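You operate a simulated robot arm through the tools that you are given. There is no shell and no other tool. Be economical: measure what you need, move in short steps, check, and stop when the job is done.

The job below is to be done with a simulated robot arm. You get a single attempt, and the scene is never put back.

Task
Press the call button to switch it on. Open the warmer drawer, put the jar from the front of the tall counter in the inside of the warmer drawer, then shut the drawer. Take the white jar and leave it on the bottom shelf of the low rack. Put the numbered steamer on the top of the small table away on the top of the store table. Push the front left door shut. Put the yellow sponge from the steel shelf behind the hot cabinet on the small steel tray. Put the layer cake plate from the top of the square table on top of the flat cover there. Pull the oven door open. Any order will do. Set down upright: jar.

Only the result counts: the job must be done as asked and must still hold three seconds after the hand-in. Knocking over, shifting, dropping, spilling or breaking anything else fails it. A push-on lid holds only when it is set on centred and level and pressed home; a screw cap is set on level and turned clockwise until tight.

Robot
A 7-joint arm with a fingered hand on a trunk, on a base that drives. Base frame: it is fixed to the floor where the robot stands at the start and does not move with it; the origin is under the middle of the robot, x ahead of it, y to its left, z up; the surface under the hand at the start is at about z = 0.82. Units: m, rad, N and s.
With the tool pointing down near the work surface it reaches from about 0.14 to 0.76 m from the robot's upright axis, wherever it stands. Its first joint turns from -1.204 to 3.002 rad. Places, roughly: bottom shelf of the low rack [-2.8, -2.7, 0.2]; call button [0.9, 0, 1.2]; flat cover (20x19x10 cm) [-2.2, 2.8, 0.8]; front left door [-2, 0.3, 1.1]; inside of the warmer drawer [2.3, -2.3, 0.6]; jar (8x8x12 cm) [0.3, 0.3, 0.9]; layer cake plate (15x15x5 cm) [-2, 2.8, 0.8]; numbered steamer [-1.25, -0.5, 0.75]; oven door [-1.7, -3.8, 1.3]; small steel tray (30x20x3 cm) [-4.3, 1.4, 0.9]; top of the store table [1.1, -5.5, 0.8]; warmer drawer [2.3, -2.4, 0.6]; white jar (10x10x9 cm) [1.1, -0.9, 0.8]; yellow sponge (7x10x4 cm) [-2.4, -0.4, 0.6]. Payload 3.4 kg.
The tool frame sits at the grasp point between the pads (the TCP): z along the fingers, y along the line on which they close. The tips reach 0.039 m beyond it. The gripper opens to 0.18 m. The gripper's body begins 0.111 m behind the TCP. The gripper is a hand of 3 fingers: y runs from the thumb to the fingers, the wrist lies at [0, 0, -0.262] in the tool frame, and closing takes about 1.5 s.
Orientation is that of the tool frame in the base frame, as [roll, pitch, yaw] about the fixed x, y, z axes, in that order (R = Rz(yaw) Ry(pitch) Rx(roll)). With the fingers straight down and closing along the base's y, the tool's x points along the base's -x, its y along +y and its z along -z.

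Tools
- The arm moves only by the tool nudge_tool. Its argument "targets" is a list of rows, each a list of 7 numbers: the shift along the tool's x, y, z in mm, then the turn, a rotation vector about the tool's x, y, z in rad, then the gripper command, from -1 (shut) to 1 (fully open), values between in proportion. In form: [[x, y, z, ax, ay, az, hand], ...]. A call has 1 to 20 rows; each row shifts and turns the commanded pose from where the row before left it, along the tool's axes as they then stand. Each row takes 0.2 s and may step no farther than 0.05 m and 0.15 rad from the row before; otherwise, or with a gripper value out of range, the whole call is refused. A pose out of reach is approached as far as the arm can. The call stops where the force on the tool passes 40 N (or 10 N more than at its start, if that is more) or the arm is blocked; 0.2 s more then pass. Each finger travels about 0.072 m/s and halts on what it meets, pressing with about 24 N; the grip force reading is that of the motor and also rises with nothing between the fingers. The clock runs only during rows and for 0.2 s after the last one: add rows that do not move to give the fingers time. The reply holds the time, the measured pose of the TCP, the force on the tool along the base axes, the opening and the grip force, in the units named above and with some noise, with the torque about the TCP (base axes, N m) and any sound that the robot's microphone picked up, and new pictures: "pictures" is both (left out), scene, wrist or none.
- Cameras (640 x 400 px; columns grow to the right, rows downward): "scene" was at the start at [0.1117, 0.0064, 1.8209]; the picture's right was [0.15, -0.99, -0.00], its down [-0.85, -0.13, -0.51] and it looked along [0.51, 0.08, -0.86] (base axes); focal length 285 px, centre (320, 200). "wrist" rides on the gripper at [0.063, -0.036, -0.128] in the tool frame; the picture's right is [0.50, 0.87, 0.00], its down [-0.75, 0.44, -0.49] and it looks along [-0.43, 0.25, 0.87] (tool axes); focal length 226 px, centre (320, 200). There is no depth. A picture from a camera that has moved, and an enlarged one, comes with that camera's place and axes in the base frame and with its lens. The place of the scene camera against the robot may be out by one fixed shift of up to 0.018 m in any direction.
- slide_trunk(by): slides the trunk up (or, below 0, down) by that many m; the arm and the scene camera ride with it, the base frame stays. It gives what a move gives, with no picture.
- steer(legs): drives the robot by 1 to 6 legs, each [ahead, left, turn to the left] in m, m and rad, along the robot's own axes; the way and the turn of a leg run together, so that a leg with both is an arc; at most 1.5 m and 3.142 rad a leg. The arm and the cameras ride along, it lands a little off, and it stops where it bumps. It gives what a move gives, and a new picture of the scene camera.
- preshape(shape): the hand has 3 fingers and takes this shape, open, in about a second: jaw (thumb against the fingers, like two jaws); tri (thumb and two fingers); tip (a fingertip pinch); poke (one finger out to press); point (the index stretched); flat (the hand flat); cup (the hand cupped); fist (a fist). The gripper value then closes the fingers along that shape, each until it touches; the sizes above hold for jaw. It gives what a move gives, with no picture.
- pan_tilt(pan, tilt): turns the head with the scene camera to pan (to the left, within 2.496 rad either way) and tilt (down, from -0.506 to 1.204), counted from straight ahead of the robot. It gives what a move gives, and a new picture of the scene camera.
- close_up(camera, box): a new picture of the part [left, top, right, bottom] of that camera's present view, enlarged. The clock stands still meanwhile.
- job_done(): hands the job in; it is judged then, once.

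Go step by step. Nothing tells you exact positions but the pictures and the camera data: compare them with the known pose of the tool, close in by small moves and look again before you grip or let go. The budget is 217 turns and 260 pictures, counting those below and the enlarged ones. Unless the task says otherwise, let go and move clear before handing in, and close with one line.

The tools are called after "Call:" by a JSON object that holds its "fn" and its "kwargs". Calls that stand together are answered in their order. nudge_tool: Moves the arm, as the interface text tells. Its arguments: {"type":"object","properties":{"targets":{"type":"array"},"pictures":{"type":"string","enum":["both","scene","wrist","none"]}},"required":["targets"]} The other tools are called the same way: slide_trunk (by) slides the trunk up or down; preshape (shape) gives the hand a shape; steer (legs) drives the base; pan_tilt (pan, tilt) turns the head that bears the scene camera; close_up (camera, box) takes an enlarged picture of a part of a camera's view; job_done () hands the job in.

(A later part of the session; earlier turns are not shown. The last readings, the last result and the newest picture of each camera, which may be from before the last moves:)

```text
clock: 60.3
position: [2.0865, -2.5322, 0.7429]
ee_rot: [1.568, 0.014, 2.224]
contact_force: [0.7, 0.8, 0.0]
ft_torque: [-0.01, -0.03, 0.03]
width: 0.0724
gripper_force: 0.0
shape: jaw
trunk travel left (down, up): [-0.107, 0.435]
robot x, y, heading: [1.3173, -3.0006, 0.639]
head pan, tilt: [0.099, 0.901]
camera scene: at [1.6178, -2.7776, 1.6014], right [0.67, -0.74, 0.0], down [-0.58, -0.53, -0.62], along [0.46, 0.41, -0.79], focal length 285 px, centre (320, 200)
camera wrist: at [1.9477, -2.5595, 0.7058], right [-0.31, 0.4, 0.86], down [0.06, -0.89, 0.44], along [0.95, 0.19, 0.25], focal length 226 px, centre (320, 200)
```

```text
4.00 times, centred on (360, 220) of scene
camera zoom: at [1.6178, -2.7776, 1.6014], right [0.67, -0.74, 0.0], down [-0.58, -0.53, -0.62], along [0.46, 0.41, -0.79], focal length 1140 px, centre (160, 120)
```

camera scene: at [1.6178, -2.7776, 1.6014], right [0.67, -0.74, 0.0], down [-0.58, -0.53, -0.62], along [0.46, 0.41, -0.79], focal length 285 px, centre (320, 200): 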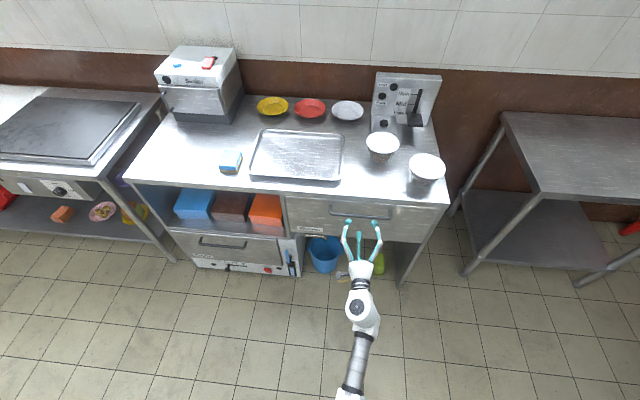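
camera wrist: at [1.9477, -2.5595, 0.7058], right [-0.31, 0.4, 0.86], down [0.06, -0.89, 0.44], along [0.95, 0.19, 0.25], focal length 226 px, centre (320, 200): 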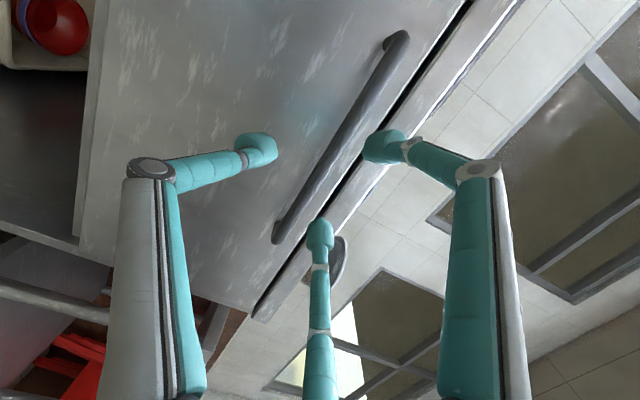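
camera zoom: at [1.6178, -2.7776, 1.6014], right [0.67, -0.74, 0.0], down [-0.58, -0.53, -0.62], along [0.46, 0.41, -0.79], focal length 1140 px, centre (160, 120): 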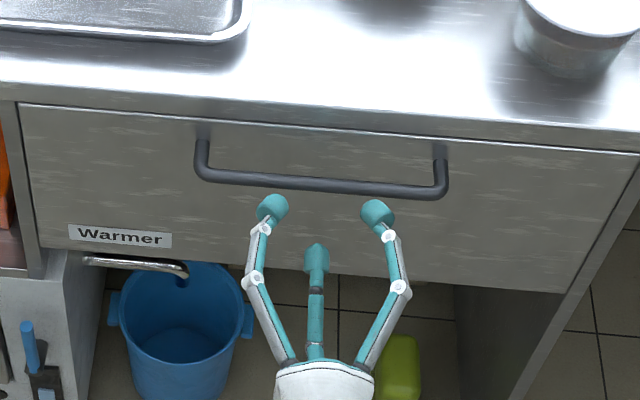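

The hand is lined up with the bar. I go forward with the bar between the jaws and close.

Call:
{"fn": "nudge_tool", "kwargs": {"targets": [[0, 6, 22, 0, 0, 0, -0.2], [0, 0, 22, 0, 0, 0, -0.2], [0, 0, 22, 0, 0, 0, -0.2], [0, 0, 0, 0, 0, 0, -1], [0, 0, 0, 0, 0, 0, -1], [0, 0, 0, 0, 0, 0, -1], [0, 0, 0, 0, 0, 0, -1], [0, 0, 0, 0, 0, 0, -1]], "pictures": "both"}}

Call:
{"fn": "close_up", "kwargs": {"camera": "scene", "box": [280, 170, 440, 270]}}

```text
clock: 62.1
position: [2.1385, -2.4918, 0.7501]
ee_rot: [1.566, 0.013, 2.224]
contact_force: [0.5, -0.1, -0.1]
ft_torque: [0.02, 0.01, -0.02]
width: 0.0
gripper_force: 23.9
shape: jaw
trunk travel left (down, up): [-0.107, 0.435]
robot x, y, heading: [1.3111, -2.9994, 0.637]
head pan, tilt: [0.099, 0.901]
camera scene: at [1.6184, -2.7775, 1.6014], right [0.67, -0.74, 0.0], down [-0.58, -0.53, -0.62], along [0.46, 0.41, -0.79], focal length 285 px, centre (320, 200)
camera wrist: at [2.0009, -2.5197, 0.7108], right [-0.31, 0.4, 0.86], down [0.06, -0.89, 0.44], along [0.95, 0.19, 0.25], focal length 226 px, centre (320, 200)
```

scene: 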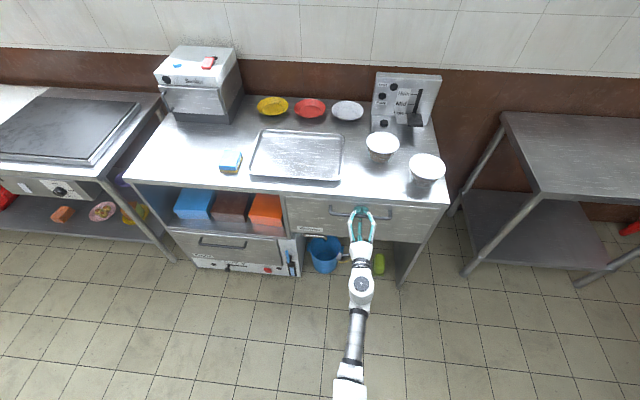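
wrist: 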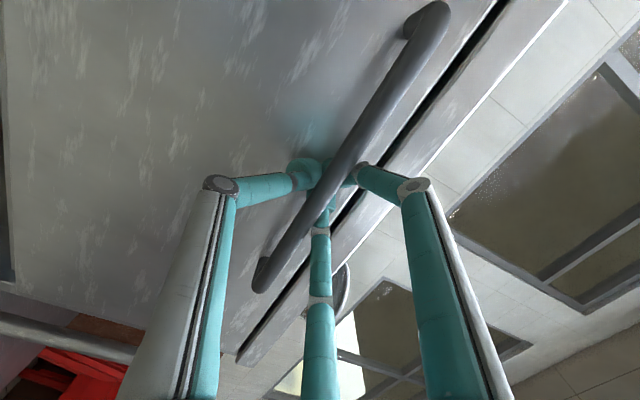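

```text
4.00 times, centred on (360, 220) of scene
camera zoom: at [1.6184, -2.7775, 1.6014], right [0.67, -0.74, 0.0], down [-0.58, -0.53, -0.62], along [0.46, 0.41, -0.79], focal length 1140 px, centre (160, 120)
```

zoom: 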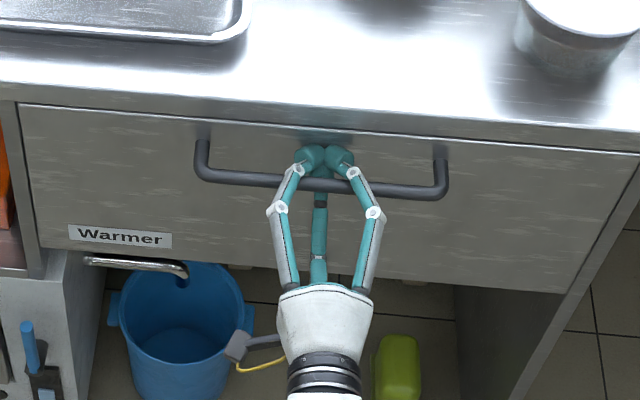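

The fingers have closed behind the bar, caging it. I pull back with the arm.

Call:
{"fn": "nudge_tool", "kwargs": {"targets": [[0, 0, -25, 0, 0, 0, -1], [0, 0, -35, 0, 0, 0, -1], [0, 0, -40, 0, 0, 0, -1], [0, 0, -40, 0, 0, 0, -1]], "pictures": "scene"}}

```text
clock: 63.1
position: [2.0246, -2.5783, 0.7478]
ee_rot: [1.57, 0.013, 2.223]
contact_force: [-1.8, -0.8, 1.1]
ft_torque: [0.01, -0.06, -0.01]
width: 0.0001
gripper_force: 23.8
shape: jaw
trunk travel left (down, up): [-0.107, 0.435]
robot x, y, heading: [1.3144, -2.9969, 0.633]
head pan, tilt: [0.099, 0.901]
camera scene: at [1.6156, -2.7789, 1.602], right [0.67, -0.74, 0.0], down [-0.58, -0.53, -0.62], along [0.46, 0.42, -0.79], focal length 285 px, centre (320, 200)
```

scene: 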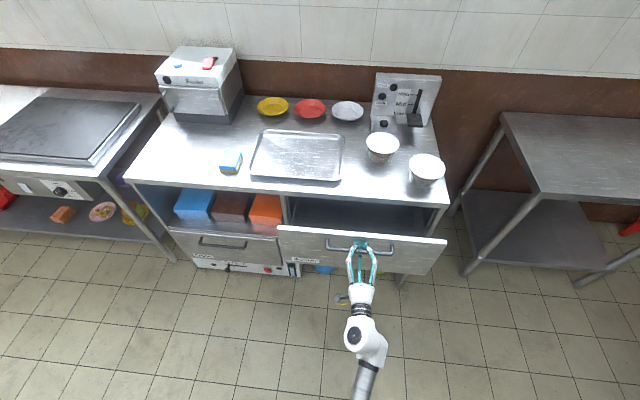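

The drawer is sliding open easily. I pull further.

Call:
{"fn": "nudge_tool", "kwargs": {"targets": [[0, 0, -40, 0, 0, 0, -1], [0, 0, -40, 0, 0, 0, -1], [0, 0, -40, 0, 0, 0, -1], [0, 0, -40, 0, 0, 0, -1]], "pictures": "scene"}}

```text
clock: 64.1
position: [1.9477, -2.643, 0.775]
ee_rot: [1.527, 0.013, 2.235]
contact_force: [-4.3, 3.9, -43.9]
ft_torque: [-0.13, 0.51, 0.13]
width: 0.0
gripper_force: 24.3
shape: jaw
trunk travel left (down, up): [-0.107, 0.435]
robot x, y, heading: [1.3125, -2.9966, 0.631]
head pan, tilt: [0.099, 0.901]
stopped in row 4: the force on the tool passed its limit at 62 N (the readings are from after the stop); the commanded pose is now the measured one
camera scene: at [1.6374, -2.7758, 1.5989], right [0.67, -0.74, -0.01], down [-0.59, -0.53, -0.61], along [0.44, 0.41, -0.8], focal length 285 px, centre (320, 200)
```

scene: 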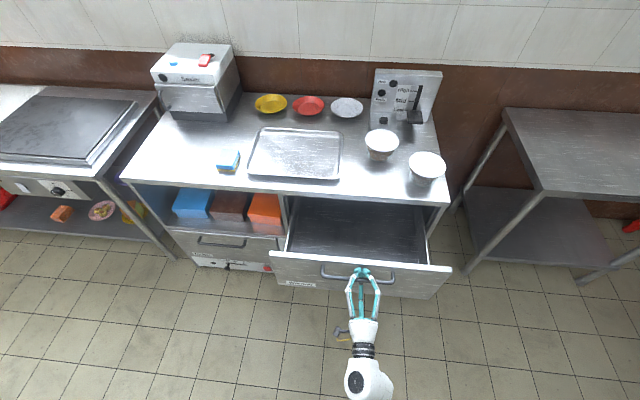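

It's open about 0.25 m; the arm is at its limit. I relieve the upward strain and let the base back off 0.08 m to open a bit further.

Call:
{"fn": "nudge_tool", "kwargs": {"targets": [[0, -12, 0, 0, 0, 0, -1], [0, -12, 0, 0, 0, 0, -1]], "pictures": "none"}}

Call:
{"fn": "steer", "kwargs": {"legs": [[-0.1, 0, 0]]}}

```text
clock: 64.7
position: [1.9515, -2.6408, 0.7657]
ee_rot: [1.496, 0.014, 2.225]
contact_force: [1.7, -0.4, -20.9]
ft_torque: [0.06, 0.33, -0.07]
width: 0.0
gripper_force: 24.1
shape: jaw
trunk travel left (down, up): [-0.107, 0.435]
robot x, y, heading: [1.3126, -2.9969, 0.634]
head pan, tilt: [0.099, 0.901]
```

```text
clock: 65.8
position: [1.871, -2.6997, 0.7644]
ee_rot: [1.497, 0.019, 2.225]
contact_force: [-1.0, -0.8, -25.3]
ft_torque: [0.09, 0.37, -0.1]
width: 0.0002
gripper_force: 24.0
shape: jaw
trunk travel left (down, up): [-0.107, 0.435]
robot x, y, heading: [1.2278, -3.0595, 0.636]
head pan, tilt: [0.099, 0.901]
camera scene: at [1.5567, -2.8252, 1.5953], right [0.67, -0.74, 0.0], down [-0.59, -0.53, -0.61], along [0.45, 0.41, -0.8], focal length 285 px, centre (320, 200)
```

scene: 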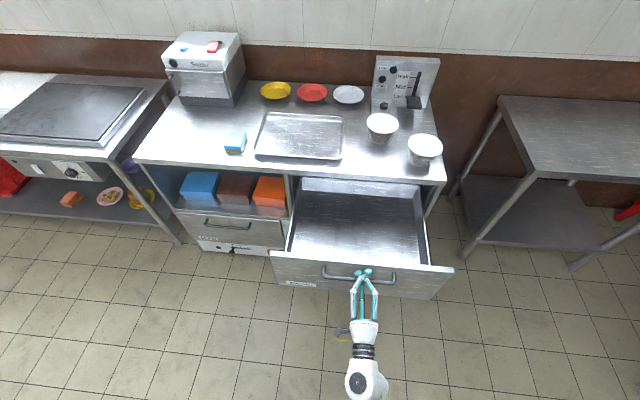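

The drawer is open about 0.34 m. I ease the upward strain, open the jaws and withdraw.

Call:
{"fn": "nudge_tool", "kwargs": {"targets": [[0, -10, 0, 0, 0, 0, -1], [0, 0, 0, 0, 0, 0, 0], [0, 0, 0, 0, 0, 0, 0], [0, 0, 0, 0, 0, 0, 0], [0, 0, 0, 0, 0, 0, 0], [0, 0, 0, 0, 0, 0, 0]], "pictures": "scene"}}

Call:
{"fn": "close_up", "kwargs": {"camera": "scene", "box": [260, 220, 460, 345]}}

```text
clock: 66.1
position: [1.8712, -2.6998, 0.7696]
ee_rot: [1.49, 0.03, 2.232]
contact_force: [-1.4, -0.2, -45.2]
ft_torque: [0.28, -0.01, -0.25]
width: 0.0001
gripper_force: 24.2
shape: jaw
trunk travel left (down, up): [-0.107, 0.435]
robot x, y, heading: [1.2359, -3.0582, 0.641]
head pan, tilt: [0.099, 0.901]
stopped in row 1: the force on the tool passed its limit at 42 N (the readings are from after the stop); the commanded pose is now the measured one
camera scene: at [1.5583, -2.8292, 1.5952], right [0.67, -0.74, -0.01], down [-0.59, -0.53, -0.61], along [0.45, 0.41, -0.8], focal length 285 px, centre (320, 200)
```

scene: 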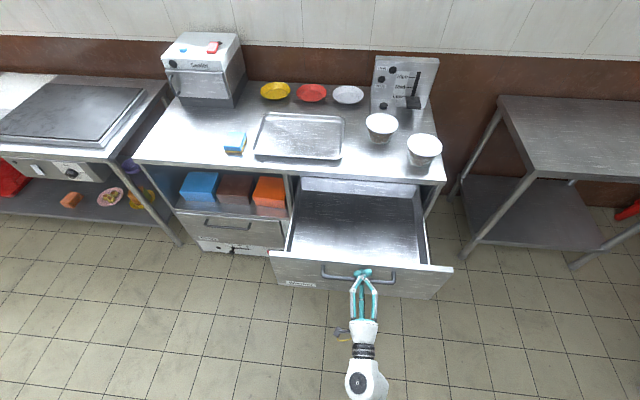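

```text
3.20 times, centred on (360, 282) of scene
camera zoom: at [1.5583, -2.8292, 1.5952], right [0.67, -0.74, -0.01], down [-0.59, -0.53, -0.61], along [0.45, 0.41, -0.8], focal length 912 px, centre (192, -64)
```

zoom: 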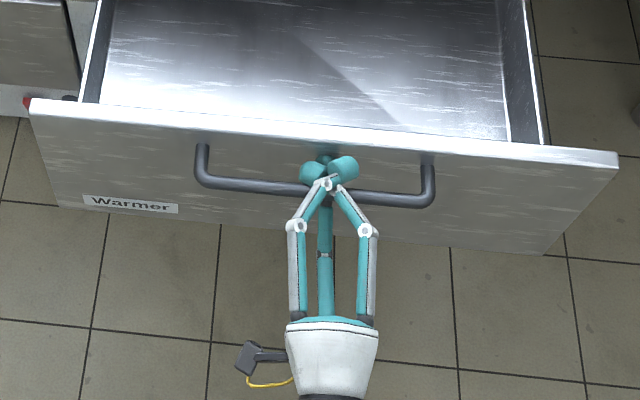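

The downward nudge only raised the strain; I simply open the fingers in place.

Call:
{"fn": "nudge_tool", "kwargs": {"targets": [[0, 0, 0, 0, 0, 0, 0], [0, 0, 0, 0, 0, 0, 0], [0, 0, 0, 0, 0, 0, 0], [0, 0, 0, 0, 0, 0, 0], [0, 0, 0, 0, 0, 0, 0]], "pictures": "scene"}}

Call:
{"fn": "close_up", "kwargs": {"camera": "scene", "box": [260, 220, 460, 345]}}

```text
clock: 67.3
position: [1.8647, -2.7036, 0.7845]
ee_rot: [1.467, 0.025, 2.229]
contact_force: [-1.7, -0.8, 0.6]
ft_torque: [0.01, 0.07, 0.02]
width: 0.0889
gripper_force: 0.1
shape: jaw
trunk travel left (down, up): [-0.107, 0.435]
robot x, y, heading: [1.2297, -3.0559, 0.639]
head pan, tilt: [0.099, 0.901]
camera scene: at [1.544, -2.837, 1.5999], right [0.67, -0.74, -0.01], down [-0.59, -0.53, -0.61], along [0.45, 0.41, -0.79], focal length 285 px, centre (320, 200)
```

scene: 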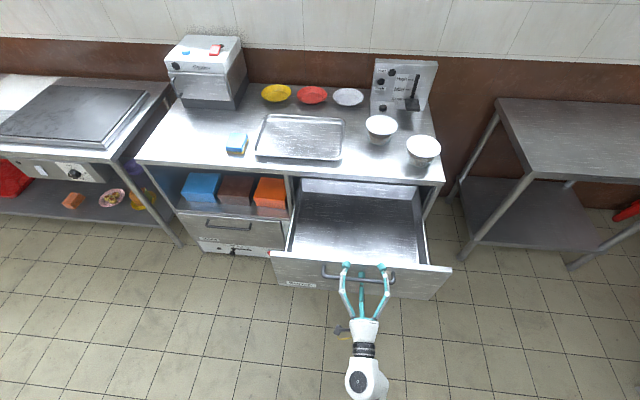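

```text
3.20 times, centred on (360, 282) of scene
camera zoom: at [1.544, -2.837, 1.5999], right [0.67, -0.74, -0.01], down [-0.59, -0.53, -0.61], along [0.45, 0.41, -0.79], focal length 912 px, centre (192, -64)
```

zoom: 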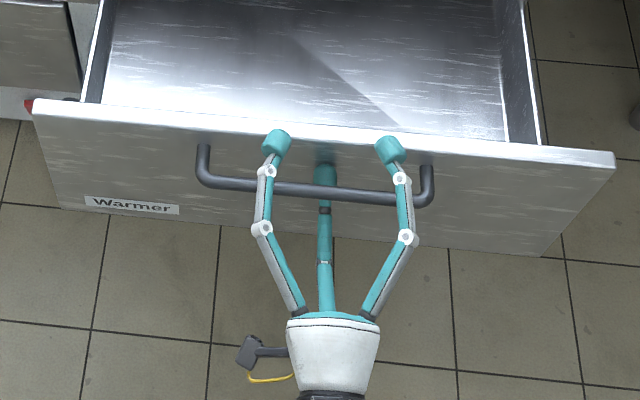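

The bar is free between the open jaws. I back the base straight out, then raise the trunk.

Call:
{"fn": "steer", "kwargs": {"legs": [[-0.13, 0, 0]]}}

Call:
{"fn": "slide_trunk", "kwargs": {"by": 0.3}}

Call:
{"fn": "pan_tilt", "kwargs": {"pan": 0.8, "tilt": 0.8}}

```text
clock: 68.6
position: [1.7612, -2.7809, 0.7852]
ee_rot: [1.468, 0.024, 2.229]
contact_force: [0.4, 0.5, -0.5]
ft_torque: [0.01, 0.0, -0.01]
width: 0.0895
gripper_force: 0.2
shape: jaw
trunk travel left (down, up): [-0.107, 0.435]
robot x, y, heading: [1.1274, -3.1378, 0.636]
head pan, tilt: [0.099, 0.901]
camera scene: at [1.4385, -2.915, 1.6001], right [0.67, -0.74, -0.01], down [-0.59, -0.53, -0.61], along [0.45, 0.41, -0.79], focal length 285 px, centre (320, 200)
```

scene: 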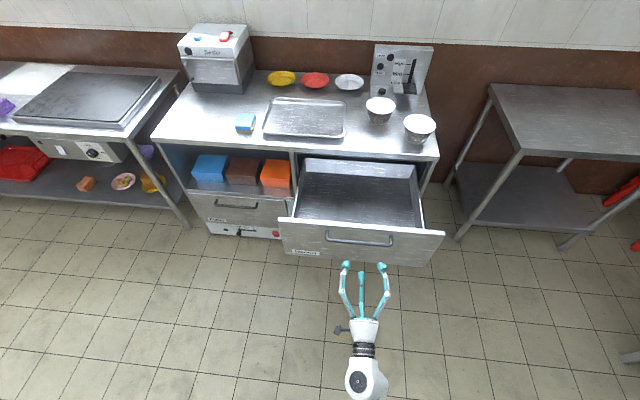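

```text
clock: 71.6
position: [1.7545, -2.7823, 1.0893]
ee_rot: [1.461, 0.029, 2.23]
contact_force: [0.0, -0.5, -0.5]
ft_torque: [0.02, -0.01, -0.01]
width: 0.0897
gripper_force: 0.1
shape: jaw
trunk travel left (down, up): [-0.407, 0.135]
robot x, y, heading: [1.1272, -3.1333, 0.635]
head pan, tilt: [0.099, 0.901]
```

```text
clock: 72.6
position: [1.7556, -2.7824, 1.0901]
ee_rot: [1.459, 0.029, 2.229]
contact_force: [-0.1, 0.3, -0.8]
ft_torque: [-0.04, -0.01, 0.01]
width: 0.0896
gripper_force: 0.0
shape: jaw
trunk travel left (down, up): [-0.407, 0.135]
robot x, y, heading: [1.1242, -3.1348, 0.635]
head pan, tilt: [0.799, 0.799]
camera scene: at [1.1407, -3.0675, 1.9383], right [0.99, -0.14, 0.0], down [-0.1, -0.71, -0.7], along [0.09, 0.69, -0.72], focal length 285 px, centre (320, 200)
```

scene: 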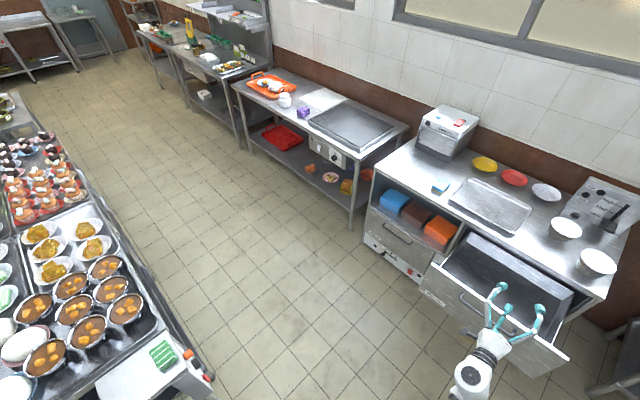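

Everything's clear; the drawer stands open. I turn the hand back to pointing down here in free space before driving to the jar.

Call:
{"fn": "nudge_tool", "kwargs": {"targets": [[0, 0, -10, 0, 0, -0.15, 0.5], [0, 0, -10, 0, 0, -0.15, 0.5], [0, 0, -10, 0, 0, -0.15, 0.5], [0, 0, -10, 0, 0, -0.15, 0.5], [0, 0, -10, 0, 0, -0.15, 0.5], [0, 0, -10, 0, 0, -0.15, 0.5], [0, 0, -10, 0, 0, -0.15, 0.5], [0, 0, -10, 0, 0, -0.15, 0.5], [0, 0, -10, 0, 0, -0.15, 0.5], [0, 0, -10, 0, 0, -0.15, 0.5], [0, 0, 0, 0, 0, -0.07, 0.5]], "pictures": "none"}}

Call:
{"fn": "nudge_tool", "kwargs": {"targets": [[0, 0, 0, 0, 0.15, 0, 0.5], [0, 0, 0, 0, 0.15, 0, 0.5], [0, 0, 0, 0, 0.15, 0, 0.5], [0, 0, 0, 0, 0.15, 0, 0.5], [0, 0, 0, 0, 0.15, 0, 0.5], [0, 0, 0, 0, 0.15, 0, 0.5], [0, 0, 0, 0, 0.15, 0, 0.5], [0, 0, 0, 0, 0.15, 0, 0.5], [0, 0, 0, 0, 0.15, 0, 0.5], [0, 0, 0, 0, 0.15, 0, 0.5], [0, 0, 0, 0, 0.15, 0, 0.5], [0, 0, 0, 0, 0.03, 0, 0.5]], "pictures": "none"}}

```text
clock: 74.1
position: [1.7274, -2.8033, 1.1863]
ee_rot: [1.142, 0.872, 1.896]
contact_force: [0.6, 0.4, -1.0]
ft_torque: [-0.01, -0.01, 0.05]
width: 0.1345
gripper_force: 0.1
shape: jaw
trunk travel left (down, up): [-0.407, 0.135]
robot x, y, heading: [1.1291, -3.1353, 0.636]
head pan, tilt: [0.799, 0.799]
stopped in row 7: the arm was blocked; the commanded pose is now the measured one
```

```text
clock: 76.7
position: [1.727, -2.8026, 1.1833]
ee_rot: [2.503, 0.176, -2.413]
contact_force: [-0.2, 0.2, 0.4]
ft_torque: [-0.02, 0.03, 0.01]
width: 0.1345
gripper_force: 0.1
shape: jaw
trunk travel left (down, up): [-0.407, 0.135]
robot x, y, heading: [1.1278, -3.1367, 0.635]
head pan, tilt: [0.799, 0.799]
```

I finish turning the hand to straight down with the computed remaining rotation.

Call:
{"fn": "nudge_tool", "kwargs": {"targets": [[0, 0, 0, 0.15, 0, 0, 0.5], [0, 0, 0, 0.15, 0, 0, 0.5], [0, 0, 0, 0.15, 0, 0, 0.5], [0, 0, 0, 0.15, 0, 0, 0.5], [0, 0, 0, 0.039, 0, 0, 0.5], [0, 0, 0, 0, 0.15, 0, 0.5], [0, 0, 0, 0, 0.026, 0, 0.5], [20, 0, 0, 0, 0, 0.093, 0.5], [40, 0, -20, 0, 0, 0, 0.5], [40, 0, -40, 0, 0, 0, 0.5], [40, 0, -40, 0, 0, 0, 0.5], [40, 0, -40, 0, 0, 0, 0.5], [40, 0, -40, 0, 0, 0, 0.5]], "pictures": "scene"}}

```text
refused: row 10 steps farther than a row can; nothing moved
```

Call:
{"fn": "nudge_tool", "kwargs": {"targets": [[0, 0, 0, 0.15, 0, 0, 0.5], [0, 0, 0, 0.15, 0, 0, 0.5], [0, 0, 0, 0.15, 0, 0, 0.5], [0, 0, 0, 0.15, 0, 0, 0.5], [0, 0, 0, 0.039, 0, 0, 0.5], [0, 0, 0, 0, 0.15, 0, 0.5], [0, 0, 0, 0, 0.026, 0, 0.5], [20, 0, 0, 0, 0, 0.093, 0.5], [35, 0, -30, 0, 0, 0, 0.5], [35, 0, -35, 0, 0, 0, 0.5], [35, 0, -35, 0, 0, 0, 0.5], [35, 0, -35, 0, 0, 0, 0.5], [35, 0, -35, 0, 0, 0, 0.5]], "pictures": "scene"}}

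```text
clock: 79.5
position: [1.569, -2.9217, 1.3518]
ee_rot: [3.14, 0.004, -2.507]
contact_force: [-0.1, -0.3, 0.4]
ft_torque: [0.04, -0.06, -0.04]
width: 0.1348
gripper_force: 0.2
shape: jaw
trunk travel left (down, up): [-0.407, 0.135]
robot x, y, heading: [1.13, -3.1381, 0.629]
head pan, tilt: [0.799, 0.799]
camera scene: at [1.1407, -3.0713, 1.9385], right [0.99, -0.14, 0.0], down [-0.1, -0.71, -0.7], along [0.09, 0.69, -0.72], focal length 285 px, centre (320, 200)
```

scene: 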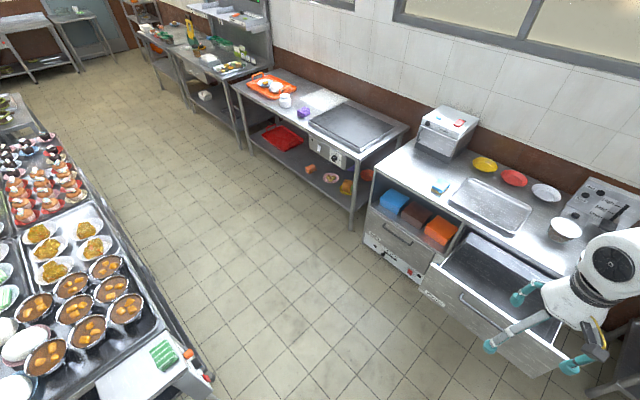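

Hand points down. I drive back along the aisle towards the jar.

Call:
{"fn": "steer", "kwargs": {"legs": [[0.4, 0, 0], [0, 1.3, 0], [0, 1.2, 0]]}}

```text
clock: 93.9
position: [0.3925, -0.6624, 1.3499]
ee_rot: [3.14, 0.002, -2.506]
contact_force: [0.0, -0.4, 0.0]
ft_torque: [0.0, 0.03, -0.01]
width: 0.1346
gripper_force: 0.0
shape: jaw
trunk travel left (down, up): [-0.407, 0.135]
robot x, y, heading: [-0.0551, -0.8786, 0.638]
head pan, tilt: [0.799, 0.799]
camera scene: at [-0.0357, -0.8101, 1.9384], right [0.99, -0.13, 0.0], down [-0.1, -0.71, -0.7], along [0.09, 0.69, -0.72], focal length 285 px, centre (320, 200)
```

scene: 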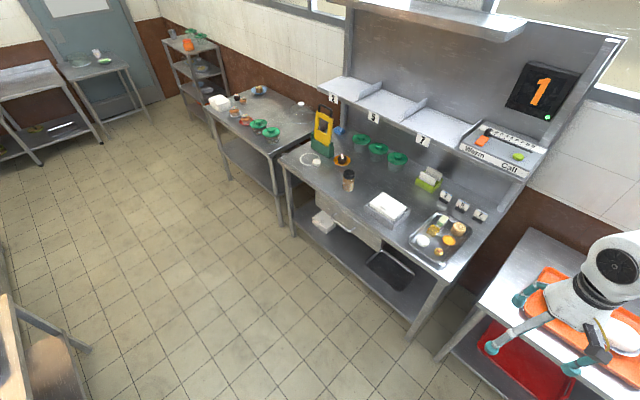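

The jar is visible on the counter front. I drive the rest: left 0.78, then ahead.

Call:
{"fn": "steer", "kwargs": {"legs": [[0.05, 0.75, -0.01], [0.38, 0.02, 0]]}}

Call:
{"fn": "pan_tilt", "kwargs": {"pan": 0.0, "tilt": 1.0}}

```text
clock: 99.9
position: [0.2934, 0.2059, 1.352]
ee_rot: [-3.14, 0.003, -2.508]
contact_force: [0.2, 0.4, 0.1]
ft_torque: [-0.01, 0.03, 0.02]
width: 0.1348
gripper_force: 0.1
shape: jaw
trunk travel left (down, up): [-0.407, 0.135]
robot x, y, heading: [-0.1487, -0.0127, 0.633]
head pan, tilt: [0.799, 0.799]
camera scene: at [-0.1375, 0.0635, 1.9381], right [0.99, -0.14, 0.0], down [-0.1, -0.71, -0.69], along [0.09, 0.69, -0.72], focal length 285 px, centre (320, 200)
```

scene: 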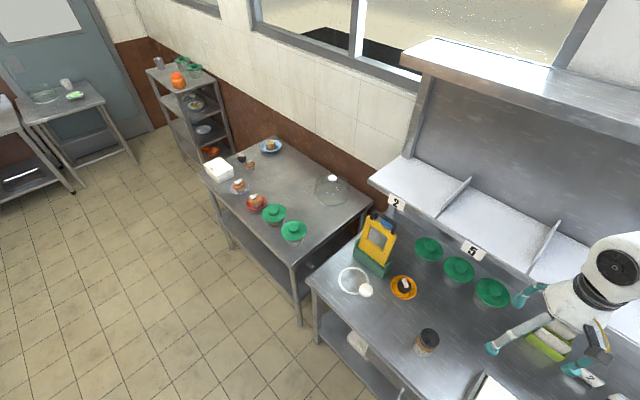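

```text
clock: 101.0
position: [0.2966, 0.1954, 1.3511]
ee_rot: [3.134, 0.006, -2.508]
contact_force: [0.5, -0.1, -0.8]
ft_torque: [-0.01, 0.01, 0.02]
width: 0.1347
gripper_force: 0.0
shape: jaw
trunk travel left (down, up): [-0.407, 0.135]
robot x, y, heading: [-0.1467, -0.0068, 0.634]
head pan, tilt: [0.0, 1.0]
camera scene: at [-0.0809, 0.0102, 1.9229], right [0.59, -0.8, -0.01], down [-0.68, -0.5, -0.54], along [0.43, 0.32, -0.84], focal length 285 px, centre (320, 200)
```

scene: 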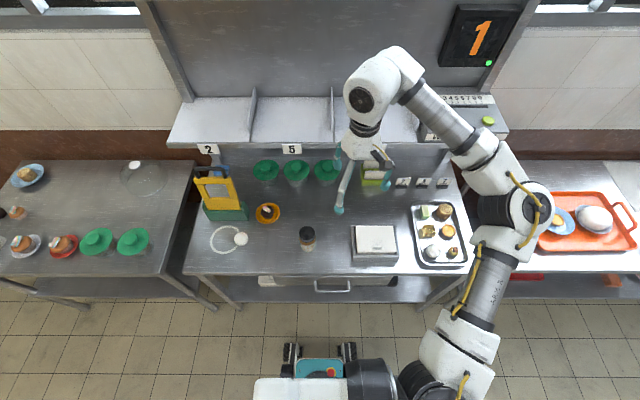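

The jar is near (0.278, 0.336). I bring the open hand above it and check with the wrist camera.

Call:
{"fn": "nudge_tool", "kwargs": {"targets": [[-14, 25, 30, 0, 0, 0, 1], [-14, 25, 30, 0, 0, 0, 1], [-14, 25, 30, 0, 0, 0, 1], [-14, 25, 30, 0, 0, 0, 1], [-12, 25, 30, 0, 0, 0, 1], [0, 0, 30, 0, 0, 0, 1], [0, 0, 30, 0, 0, 0, 1]], "pictures": "both"}}

```text
clock: 102.7
position: [0.2759, 0.3396, 1.1432]
ee_rot: [3.137, 0.005, -2.508]
contact_force: [-0.6, 0.0, 0.2]
ft_torque: [-0.02, 0.01, -0.02]
width: 0.1797
gripper_force: 0.1
shape: jaw
trunk travel left (down, up): [-0.407, 0.135]
robot x, y, heading: [-0.1486, -0.0095, 0.64]
head pan, tilt: [0.0, 1.0]
camera scene: at [-0.0845, 0.0185, 1.9229], right [0.59, -0.81, 0.0], down [-0.68, -0.5, -0.54], along [0.43, 0.32, -0.84], focal length 285 px, centre (320, 200)
camera wrist: at [0.247, 0.2726, 1.2688], right [-0.92, 0.4, 0.0], down [0.35, 0.79, 0.5], along [0.2, 0.46, -0.87], focal length 226 px, centre (320, 200)
```

scene: 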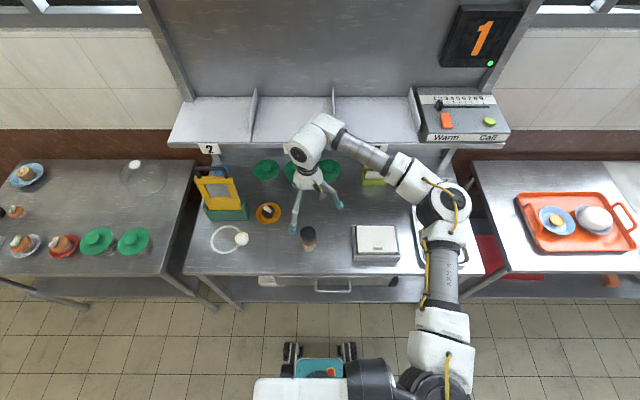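
wrist: 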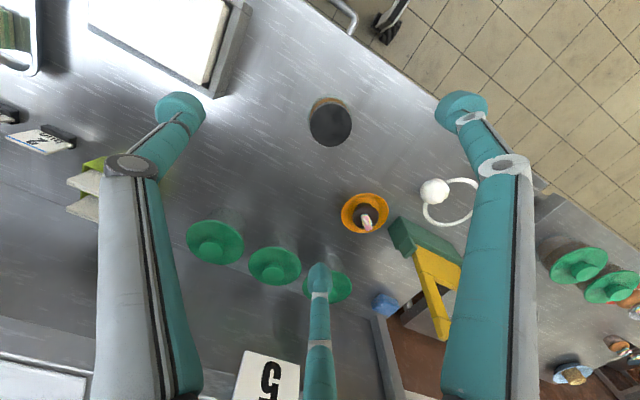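

The wrist view puts the jar lid about 1 cm off; I correct and descend part-way, then look again.

Call:
{"fn": "nudge_tool", "kwargs": {"targets": [[7, 8, 35, 0, 0, 0, 1], [0, 0, 35, 0, 0, 0, 1], [0, 0, 35, 0, 0, 0, 1], [0, 0, 35, 0, 0, 0, 1]], "pictures": "both"}}

```text
clock: 103.7
position: [0.2655, 0.3447, 1.0007]
ee_rot: [3.139, 0.004, -2.508]
contact_force: [0.9, -0.7, -0.2]
ft_torque: [0.01, 0.03, -0.03]
width: 0.1799
gripper_force: 0.0
shape: jaw
trunk travel left (down, up): [-0.407, 0.135]
robot x, y, heading: [-0.1467, -0.0123, 0.634]
head pan, tilt: [0.0, 1.0]
camera scene: at [-0.0827, 0.0161, 1.9228], right [0.59, -0.81, 0.0], down [-0.68, -0.5, -0.54], along [0.43, 0.32, -0.84], focal length 285 px, centre (320, 200)
camera wrist: at [0.2365, 0.2765, 1.128], right [-0.92, 0.4, 0.0], down [0.35, 0.79, 0.5], along [0.2, 0.46, -0.87], focal length 226 px, centre (320, 200)
```

scene: 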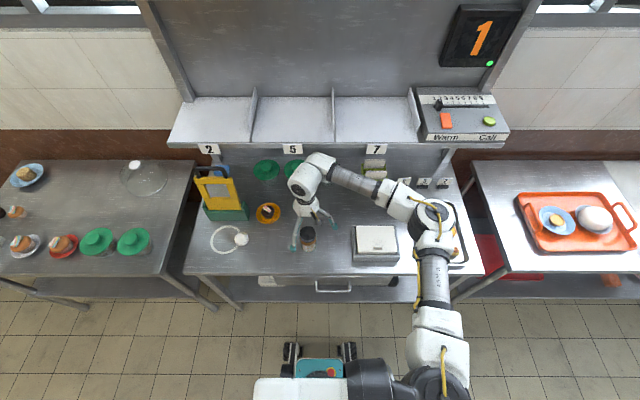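
wrist: 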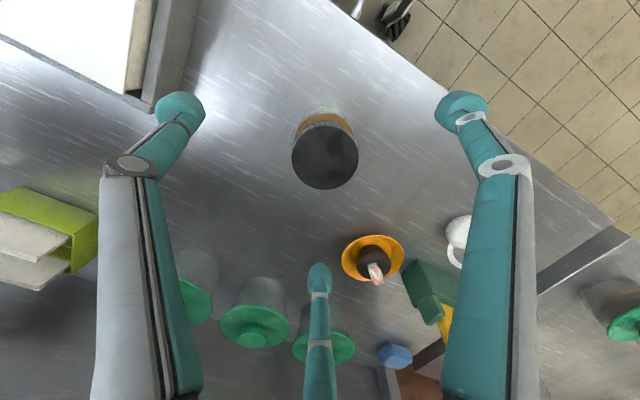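

The lid is almost centred; a 9 mm trim along the tool's x, then down to grip height and close.

Call:
{"fn": "nudge_tool", "kwargs": {"targets": [[9, -1, 20, 0, 0, 0, 1], [0, 0, 30, 0, 0, 0, 1], [0, 0, 30, 0, 0, 0, 1], [0, 0, 33, 0, 0, 0, 1], [0, 0, 0, 0, 0, 0, -0.6], [0, 0, 0, 0, 0, 0, -1], [0, 0, 0, 0, 0, 0, -1], [0, 0, 0, 0, 0, 0, -1], [0, 0, 0, 0, 0, 0, -1], [0, 0, 0, 0, 0, 0, -1], [0, 0, 0, 0, 0, 0, -1]], "pictures": "both"}}

```text
clock: 106.0
position: [0.258, 0.3422, 0.8877]
ee_rot: [3.139, 0.005, -2.508]
contact_force: [-0.6, -0.3, 0.3]
ft_torque: [-0.02, 0.01, -0.01]
width: 0.0641
gripper_force: 24.1
shape: jaw
trunk travel left (down, up): [-0.407, 0.135]
robot x, y, heading: [-0.1493, -0.0127, 0.636]
head pan, tilt: [0.0, 1.0]
camera scene: at [-0.0869, 0.0194, 1.9229], right [0.59, -0.81, 0.0], down [-0.68, -0.5, -0.54], along [0.43, 0.32, -0.84], focal length 285 px, centre (320, 200)
camera wrist: at [0.2286, 0.2753, 1.0141], right [-0.92, 0.4, 0.0], down [0.35, 0.8, 0.5], along [0.2, 0.45, -0.87], focal length 226 px, centre (320, 200)
```

scene: 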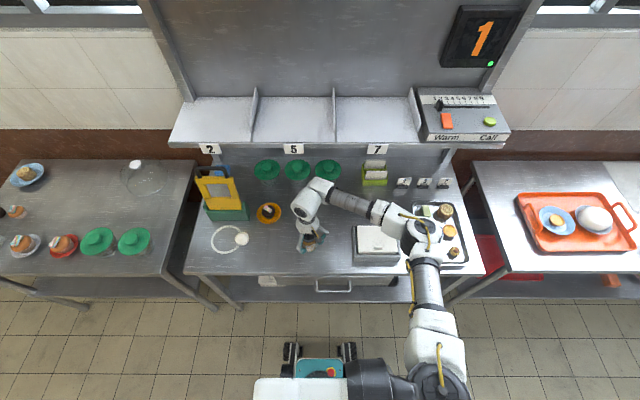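
wrist: 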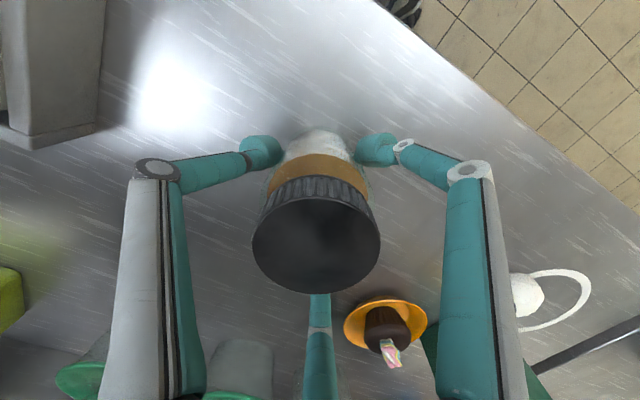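

Gripped at 0.064 m. I lift straight up.

Call:
{"fn": "nudge_tool", "kwargs": {"targets": [[0, 0, -20, 0, 0, 0, -1], [0, 0, -40, 0, 0, 0, -1], [0, 0, -40, 0, 0, 0, -1], [0, 0, -40, 0, 0, 0, -1], [0, 0, -40, 0, 0, 0, -1], [0, 0, -40, 0, 0, 0, -1], [0, 0, -40, 0, 0, 0, -1], [0, 0, -40, 0, 0, 0, -1]], "pictures": "wrist"}}

```text
clock: 107.8
position: [0.2553, 0.3378, 1.1921]
ee_rot: [3.139, 0.005, -2.506]
contact_force: [0.5, -0.4, -3.7]
ft_torque: [-0.02, -0.01, -0.03]
width: 0.0637
gripper_force: 23.7
shape: jaw
trunk travel left (down, up): [-0.407, 0.135]
robot x, y, heading: [-0.1471, -0.0105, 0.64]
head pan, tilt: [0.0, 1.0]
camera wrist: at [0.2256, 0.271, 1.3183], right [-0.92, 0.4, 0.0], down [0.35, 0.8, 0.5], along [0.2, 0.45, -0.87], focal length 226 px, centre (320, 200)
```

wrist: 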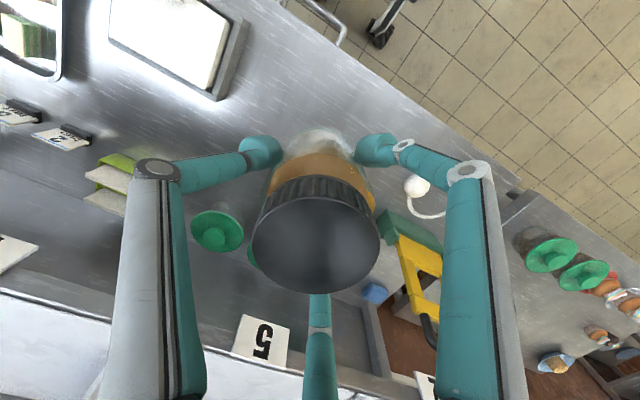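

The jar hangs securely. I drive back out and along the aisle to the drawer.

Call:
{"fn": "steer", "kwargs": {"legs": [[-0.4, 0, 0], [0, -1.4, 0], [0, -1.4, 0]]}}

```text
clock: 123.6
position: [1.6375, -2.1676, 1.1907]
ee_rot: [-3.139, 0.006, -2.517]
contact_force: [-0.3, -0.8, -3.0]
ft_torque: [-0.01, -0.02, 0.01]
width: 0.0641
gripper_force: 24.1
shape: jaw
trunk travel left (down, up): [-0.407, 0.135]
robot x, y, heading: [1.2358, -2.5124, 0.625]
head pan, tilt: [0.0, 1.0]
camera scene: at [1.2945, -2.4845, 1.9229], right [0.59, -0.81, 0.0], down [-0.68, -0.49, -0.54], along [0.43, 0.32, -0.84], focal length 285 px, centre (320, 200)
```

scene: 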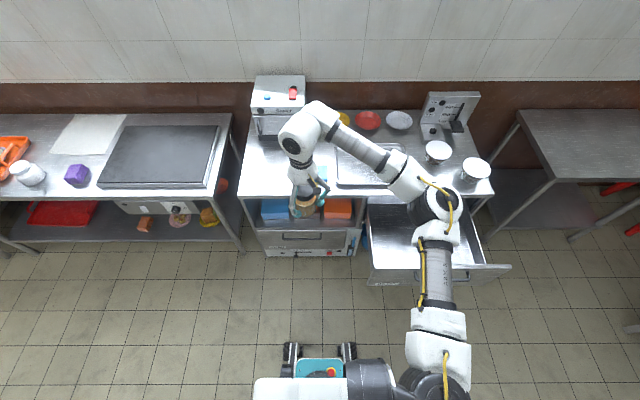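

The open drawer is just to the right. I strafe 0.45 m more.

Call:
{"fn": "steer", "kwargs": {"legs": [[0, -0.45, 0.005]]}}

```text
clock: 126.4
position: [1.8848, -2.5122, 1.1922]
ee_rot: [-3.128, 0.01, -2.497]
contact_force: [-0.7, -0.4, -4.2]
ft_torque: [-0.01, -0.07, 0.02]
width: 0.0636
gripper_force: 23.5
shape: jaw
trunk travel left (down, up): [-0.407, 0.135]
robot x, y, heading: [1.5007, -2.8803, 0.647]
head pan, tilt: [0.0, 1.0]
camera scene: at [1.552, -2.8348, 1.9229], right [0.6, -0.8, 0.01], down [-0.67, -0.51, -0.54], along [0.43, 0.32, -0.84], focal length 285 px, centre (320, 200)
```

scene: 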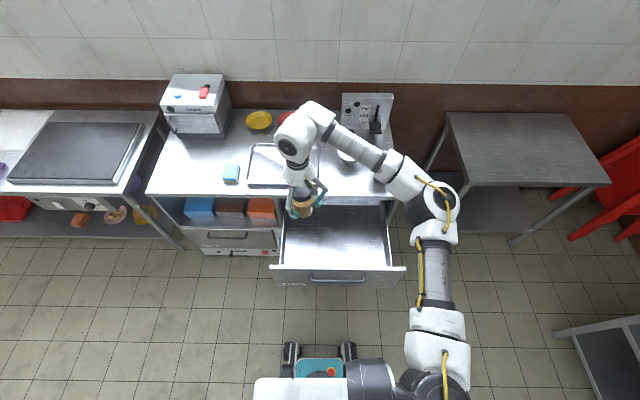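

The cavity centre is about (2.05, -2.56). I move the jar over it at height and check.

Call:
{"fn": "nudge_tool", "kwargs": {"targets": [[-22, -28, 0, 0, 0, 0, -1], [-22, -28, 0, 0, 0, 0, -1], [-22, -28, 0, 0, 0, 0, -1], [-22, -28, 0, 0, 0, 0, -1], [-22, -27, 0, 0, 0, 0, -1], [0, 0, 40, 0, 0, 0, -1], [0, 0, 40, 0, 0, 0, -1], [0, 0, 40, 0, 0, 0, -1]], "pictures": "both"}}

```text
clock: 128.2
position: [2.0554, -2.5579, 1.0756]
ee_rot: [-3.127, 0.013, -2.495]
contact_force: [0.7, -0.2, -3.7]
ft_torque: [-0.05, -0.01, -0.01]
width: 0.0633
gripper_force: 24.4
shape: jaw
trunk travel left (down, up): [-0.407, 0.135]
robot x, y, heading: [1.4973, -2.8724, 0.642]
head pan, tilt: [0.0, 1.0]
camera scene: at [1.5553, -2.8357, 1.9228], right [0.6, -0.8, 0.0], down [-0.68, -0.51, -0.54], along [0.43, 0.32, -0.84], focal length 285 px, centre (320, 200)
camera wrist: at [2.0247, -2.6231, 1.2025], right [-0.92, 0.39, -0.02], down [0.33, 0.8, 0.49], along [0.21, 0.45, -0.87], focal length 226 px, centre (320, 200)
```

scene: 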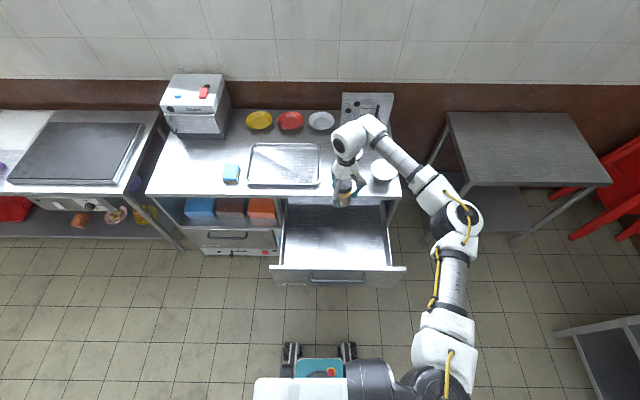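
wrist: 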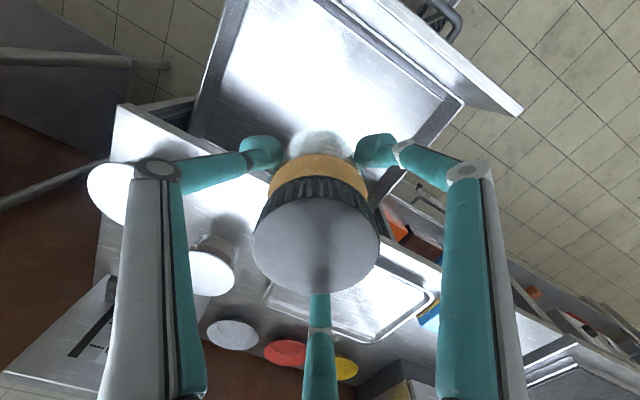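

The jar is over the cavity, slightly deep toward the counter; I move it back 30 mm and descend most of the way.

Call:
{"fn": "nudge_tool", "kwargs": {"targets": [[15, 0, 20, 0, 0, 0, -1], [15, 0, 35, 0, 0, 0, -1], [0, 0, 40, 0, 0, 0, -1], [0, 0, 40, 0, 0, 0, -1], [0, 0, 40, 0, 0, 0, -1], [0, 0, 40, 0, 0, 0, -1], [0, 0, 40, 0, 0, 0, -1], [0, 0, 40, 0, 0, 0, -1], [0, 0, 40, 0, 0, 0, -1]], "pictures": "both"}}

Call:
{"fn": "close_up", "kwargs": {"camera": "scene", "box": [260, 180, 420, 290]}}

```text
clock: 130.2
position: [2.0416, -2.5842, 0.7384]
ee_rot: [-3.134, 0.011, -2.498]
contact_force: [0.4, 0.8, -3.2]
ft_torque: [-0.01, -0.01, 0.0]
width: 0.0633
gripper_force: 24.0
shape: jaw
trunk travel left (down, up): [-0.407, 0.135]
robot x, y, heading: [1.5005, -2.8814, 0.64]
head pan, tilt: [0.0, 1.0]
camera scene: at [1.562, -2.8463, 1.9228], right [0.6, -0.8, 0.0], down [-0.68, -0.5, -0.54], along [0.43, 0.32, -0.84], focal length 285 px, centre (320, 200)
camera wrist: at [2.0118, -2.6502, 0.8652], right [-0.92, 0.39, -0.01], down [0.33, 0.8, 0.5], along [0.2, 0.45, -0.87], focal length 226 px, centre (320, 200)
```

scene: 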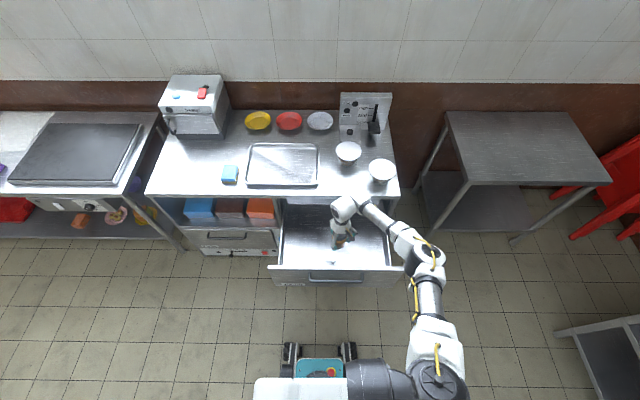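
wrist: 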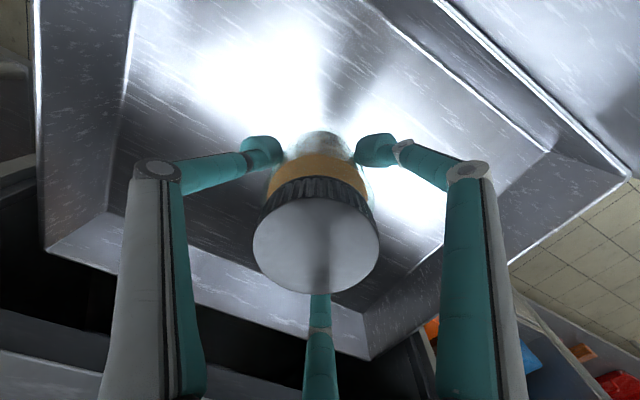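

```text
3.64 times, centred on (340, 235) of scene
camera zoom: at [1.562, -2.8463, 1.9228], right [0.6, -0.8, 0.0], down [-0.68, -0.5, -0.54], along [0.43, 0.32, -0.84], focal length 1036 px, centre (247, 73)
```

zoom: 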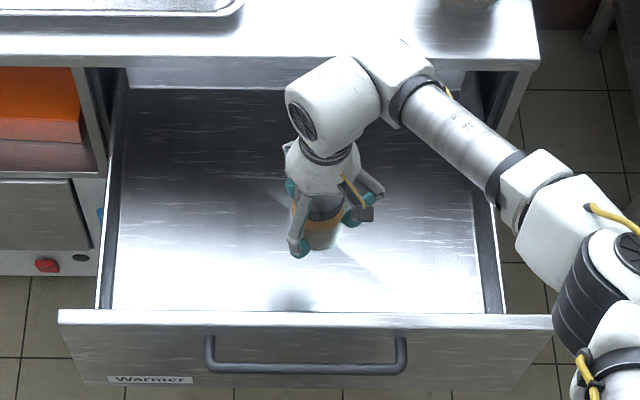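

The jar is well inside the drawer cavity. I lower slowly to feel for the floor.

Call:
{"fn": "nudge_tool", "kwargs": {"targets": [[0, 0, 15, 0, 0, 0, -1], [0, 0, 15, 0, 0, 0, -1], [0, 0, 10, 0, 0, 0, -1], [0, 0, 5, 0, 0, 0, -1]], "pictures": "none"}}

Call:
{"fn": "close_up", "kwargs": {"camera": "wrist", "box": [200, 80, 440, 230]}}

```text
clock: 131.2
position: [2.0425, -2.5834, 0.6958]
ee_rot: [-3.133, 0.012, -2.497]
contact_force: [0.7, -0.5, -3.2]
ft_torque: [-0.02, -0.01, 0.0]
width: 0.0636
gripper_force: 23.8
shape: jaw
trunk travel left (down, up): [-0.407, 0.135]
robot x, y, heading: [1.4988, -2.8715, 0.641]
head pan, tilt: [0.0, 1.0]
```

```text
2.67 times, centred on (320, 155) of wrist
camera zoom: at [2.0127, -2.6488, 0.8216], right [-0.92, 0.39, -0.01], down [0.33, 0.8, 0.5], along [0.21, 0.45, -0.87], focal length 603 px, centre (320, 320)
```

zoom: 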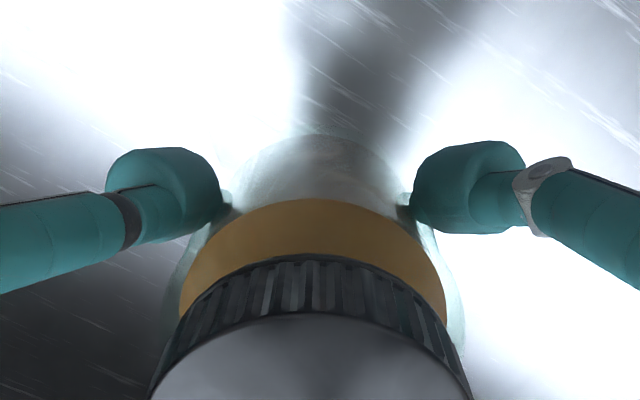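

Call:
{"fn": "nudge_tool", "kwargs": {"targets": [[0, 0, 6, 0, 0, 0, -1], [0, 0, 6, 0, 0, 0, -1], [0, 0, 6, 0, 0, 0, -1], [0, 0, 6, 0, 0, 0, -1]], "pictures": "none"}}

Call:
{"fn": "nudge_tool", "kwargs": {"targets": [[0, 0, 5, 0, 0, 0, -1], [0, 0, 5, 0, 0, 0, -1]], "pictures": "none"}}

Call:
{"fn": "nudge_tool", "kwargs": {"targets": [[0, 0, 5, 0, 0, 0, -1], [0, 0, 5, 0, 0, 0, -1]], "pictures": "wrist"}}

```text
clock: 132.2
position: [2.0428, -2.5831, 0.6713]
ee_rot: [-3.132, 0.012, -2.496]
contact_force: [0.1, 0.1, -4.6]
ft_torque: [0.0, 0.01, 0.02]
width: 0.0635
gripper_force: 24.3
shape: jaw
trunk travel left (down, up): [-0.407, 0.135]
robot x, y, heading: [1.5005, -2.8745, 0.649]
head pan, tilt: [0.0, 1.0]
```

```text
clock: 132.8
position: [2.0424, -2.5834, 0.6613]
ee_rot: [-3.135, 0.012, -2.497]
contact_force: [1.1, -0.1, -3.4]
ft_torque: [0.02, -0.02, -0.01]
width: 0.0635
gripper_force: 24.1
shape: jaw
trunk travel left (down, up): [-0.407, 0.135]
robot x, y, heading: [1.4989, -2.8779, 0.64]
head pan, tilt: [0.0, 1.0]
```

```text
clock: 133.4
position: [2.0428, -2.5826, 0.6513]
ee_rot: [-3.133, 0.009, -2.499]
contact_force: [-0.1, 0.2, -4.0]
ft_torque: [0.02, 0.0, 0.02]
width: 0.0634
gripper_force: 23.6
shape: jaw
trunk travel left (down, up): [-0.407, 0.135]
robot x, y, heading: [1.4965, -2.8769, 0.65]
head pan, tilt: [0.0, 1.0]
camera wrist: at [2.0132, -2.6495, 0.7777], right [-0.92, 0.39, -0.01], down [0.33, 0.8, 0.5], along [0.21, 0.45, -0.87], focal length 226 px, centre (320, 200)
```

wrist: 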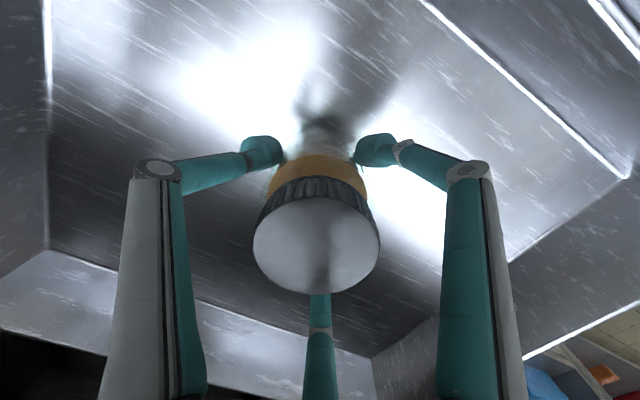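

Call:
{"fn": "nudge_tool", "kwargs": {"targets": [[0, 0, 4, 0, 0, 0, -1], [0, 0, 4, 0, 0, 0, -1]], "pictures": "none"}}

Call:
{"fn": "nudge_tool", "kwargs": {"targets": [[0, 0, 4, 0, 0, 0, -1], [0, 0, 4, 0, 0, 0, -1]], "pictures": "none"}}

Call:
{"fn": "nudge_tool", "kwargs": {"targets": [[0, 0, 4, 0, 0, 0, -1], [0, 0, 4, 0, 0, 0, -1]], "pictures": "none"}}

```text
clock: 134.0
position: [2.0428, -2.5827, 0.6442]
ee_rot: [-3.133, 0.012, -2.498]
contact_force: [-0.5, -0.7, -3.9]
ft_torque: [-0.02, 0.0, 0.01]
width: 0.0632
gripper_force: 24.2
shape: jaw
trunk travel left (down, up): [-0.407, 0.135]
robot x, y, heading: [1.4968, -2.8758, 0.646]
head pan, tilt: [0.0, 1.0]
```

```text
clock: 134.6
position: [2.0427, -2.582, 0.6353]
ee_rot: [-3.133, 0.014, -2.497]
contact_force: [0.0, 0.4, -4.2]
ft_torque: [-0.02, 0.01, -0.04]
width: 0.0635
gripper_force: 23.6
shape: jaw
trunk travel left (down, up): [-0.407, 0.135]
robot x, y, heading: [1.4981, -2.8749, 0.643]
head pan, tilt: [0.0, 1.0]
```

```text
clock: 135.2
position: [2.043, -2.581, 0.6309]
ee_rot: [-3.135, 0.017, -2.498]
contact_force: [0.9, -0.9, 22.6]
ft_torque: [-0.13, -0.02, 0.04]
width: 0.064
gripper_force: 23.8
shape: jaw
trunk travel left (down, up): [-0.407, 0.135]
robot x, y, heading: [1.4962, -2.8753, 0.641]
head pan, tilt: [0.0, 1.0]
```

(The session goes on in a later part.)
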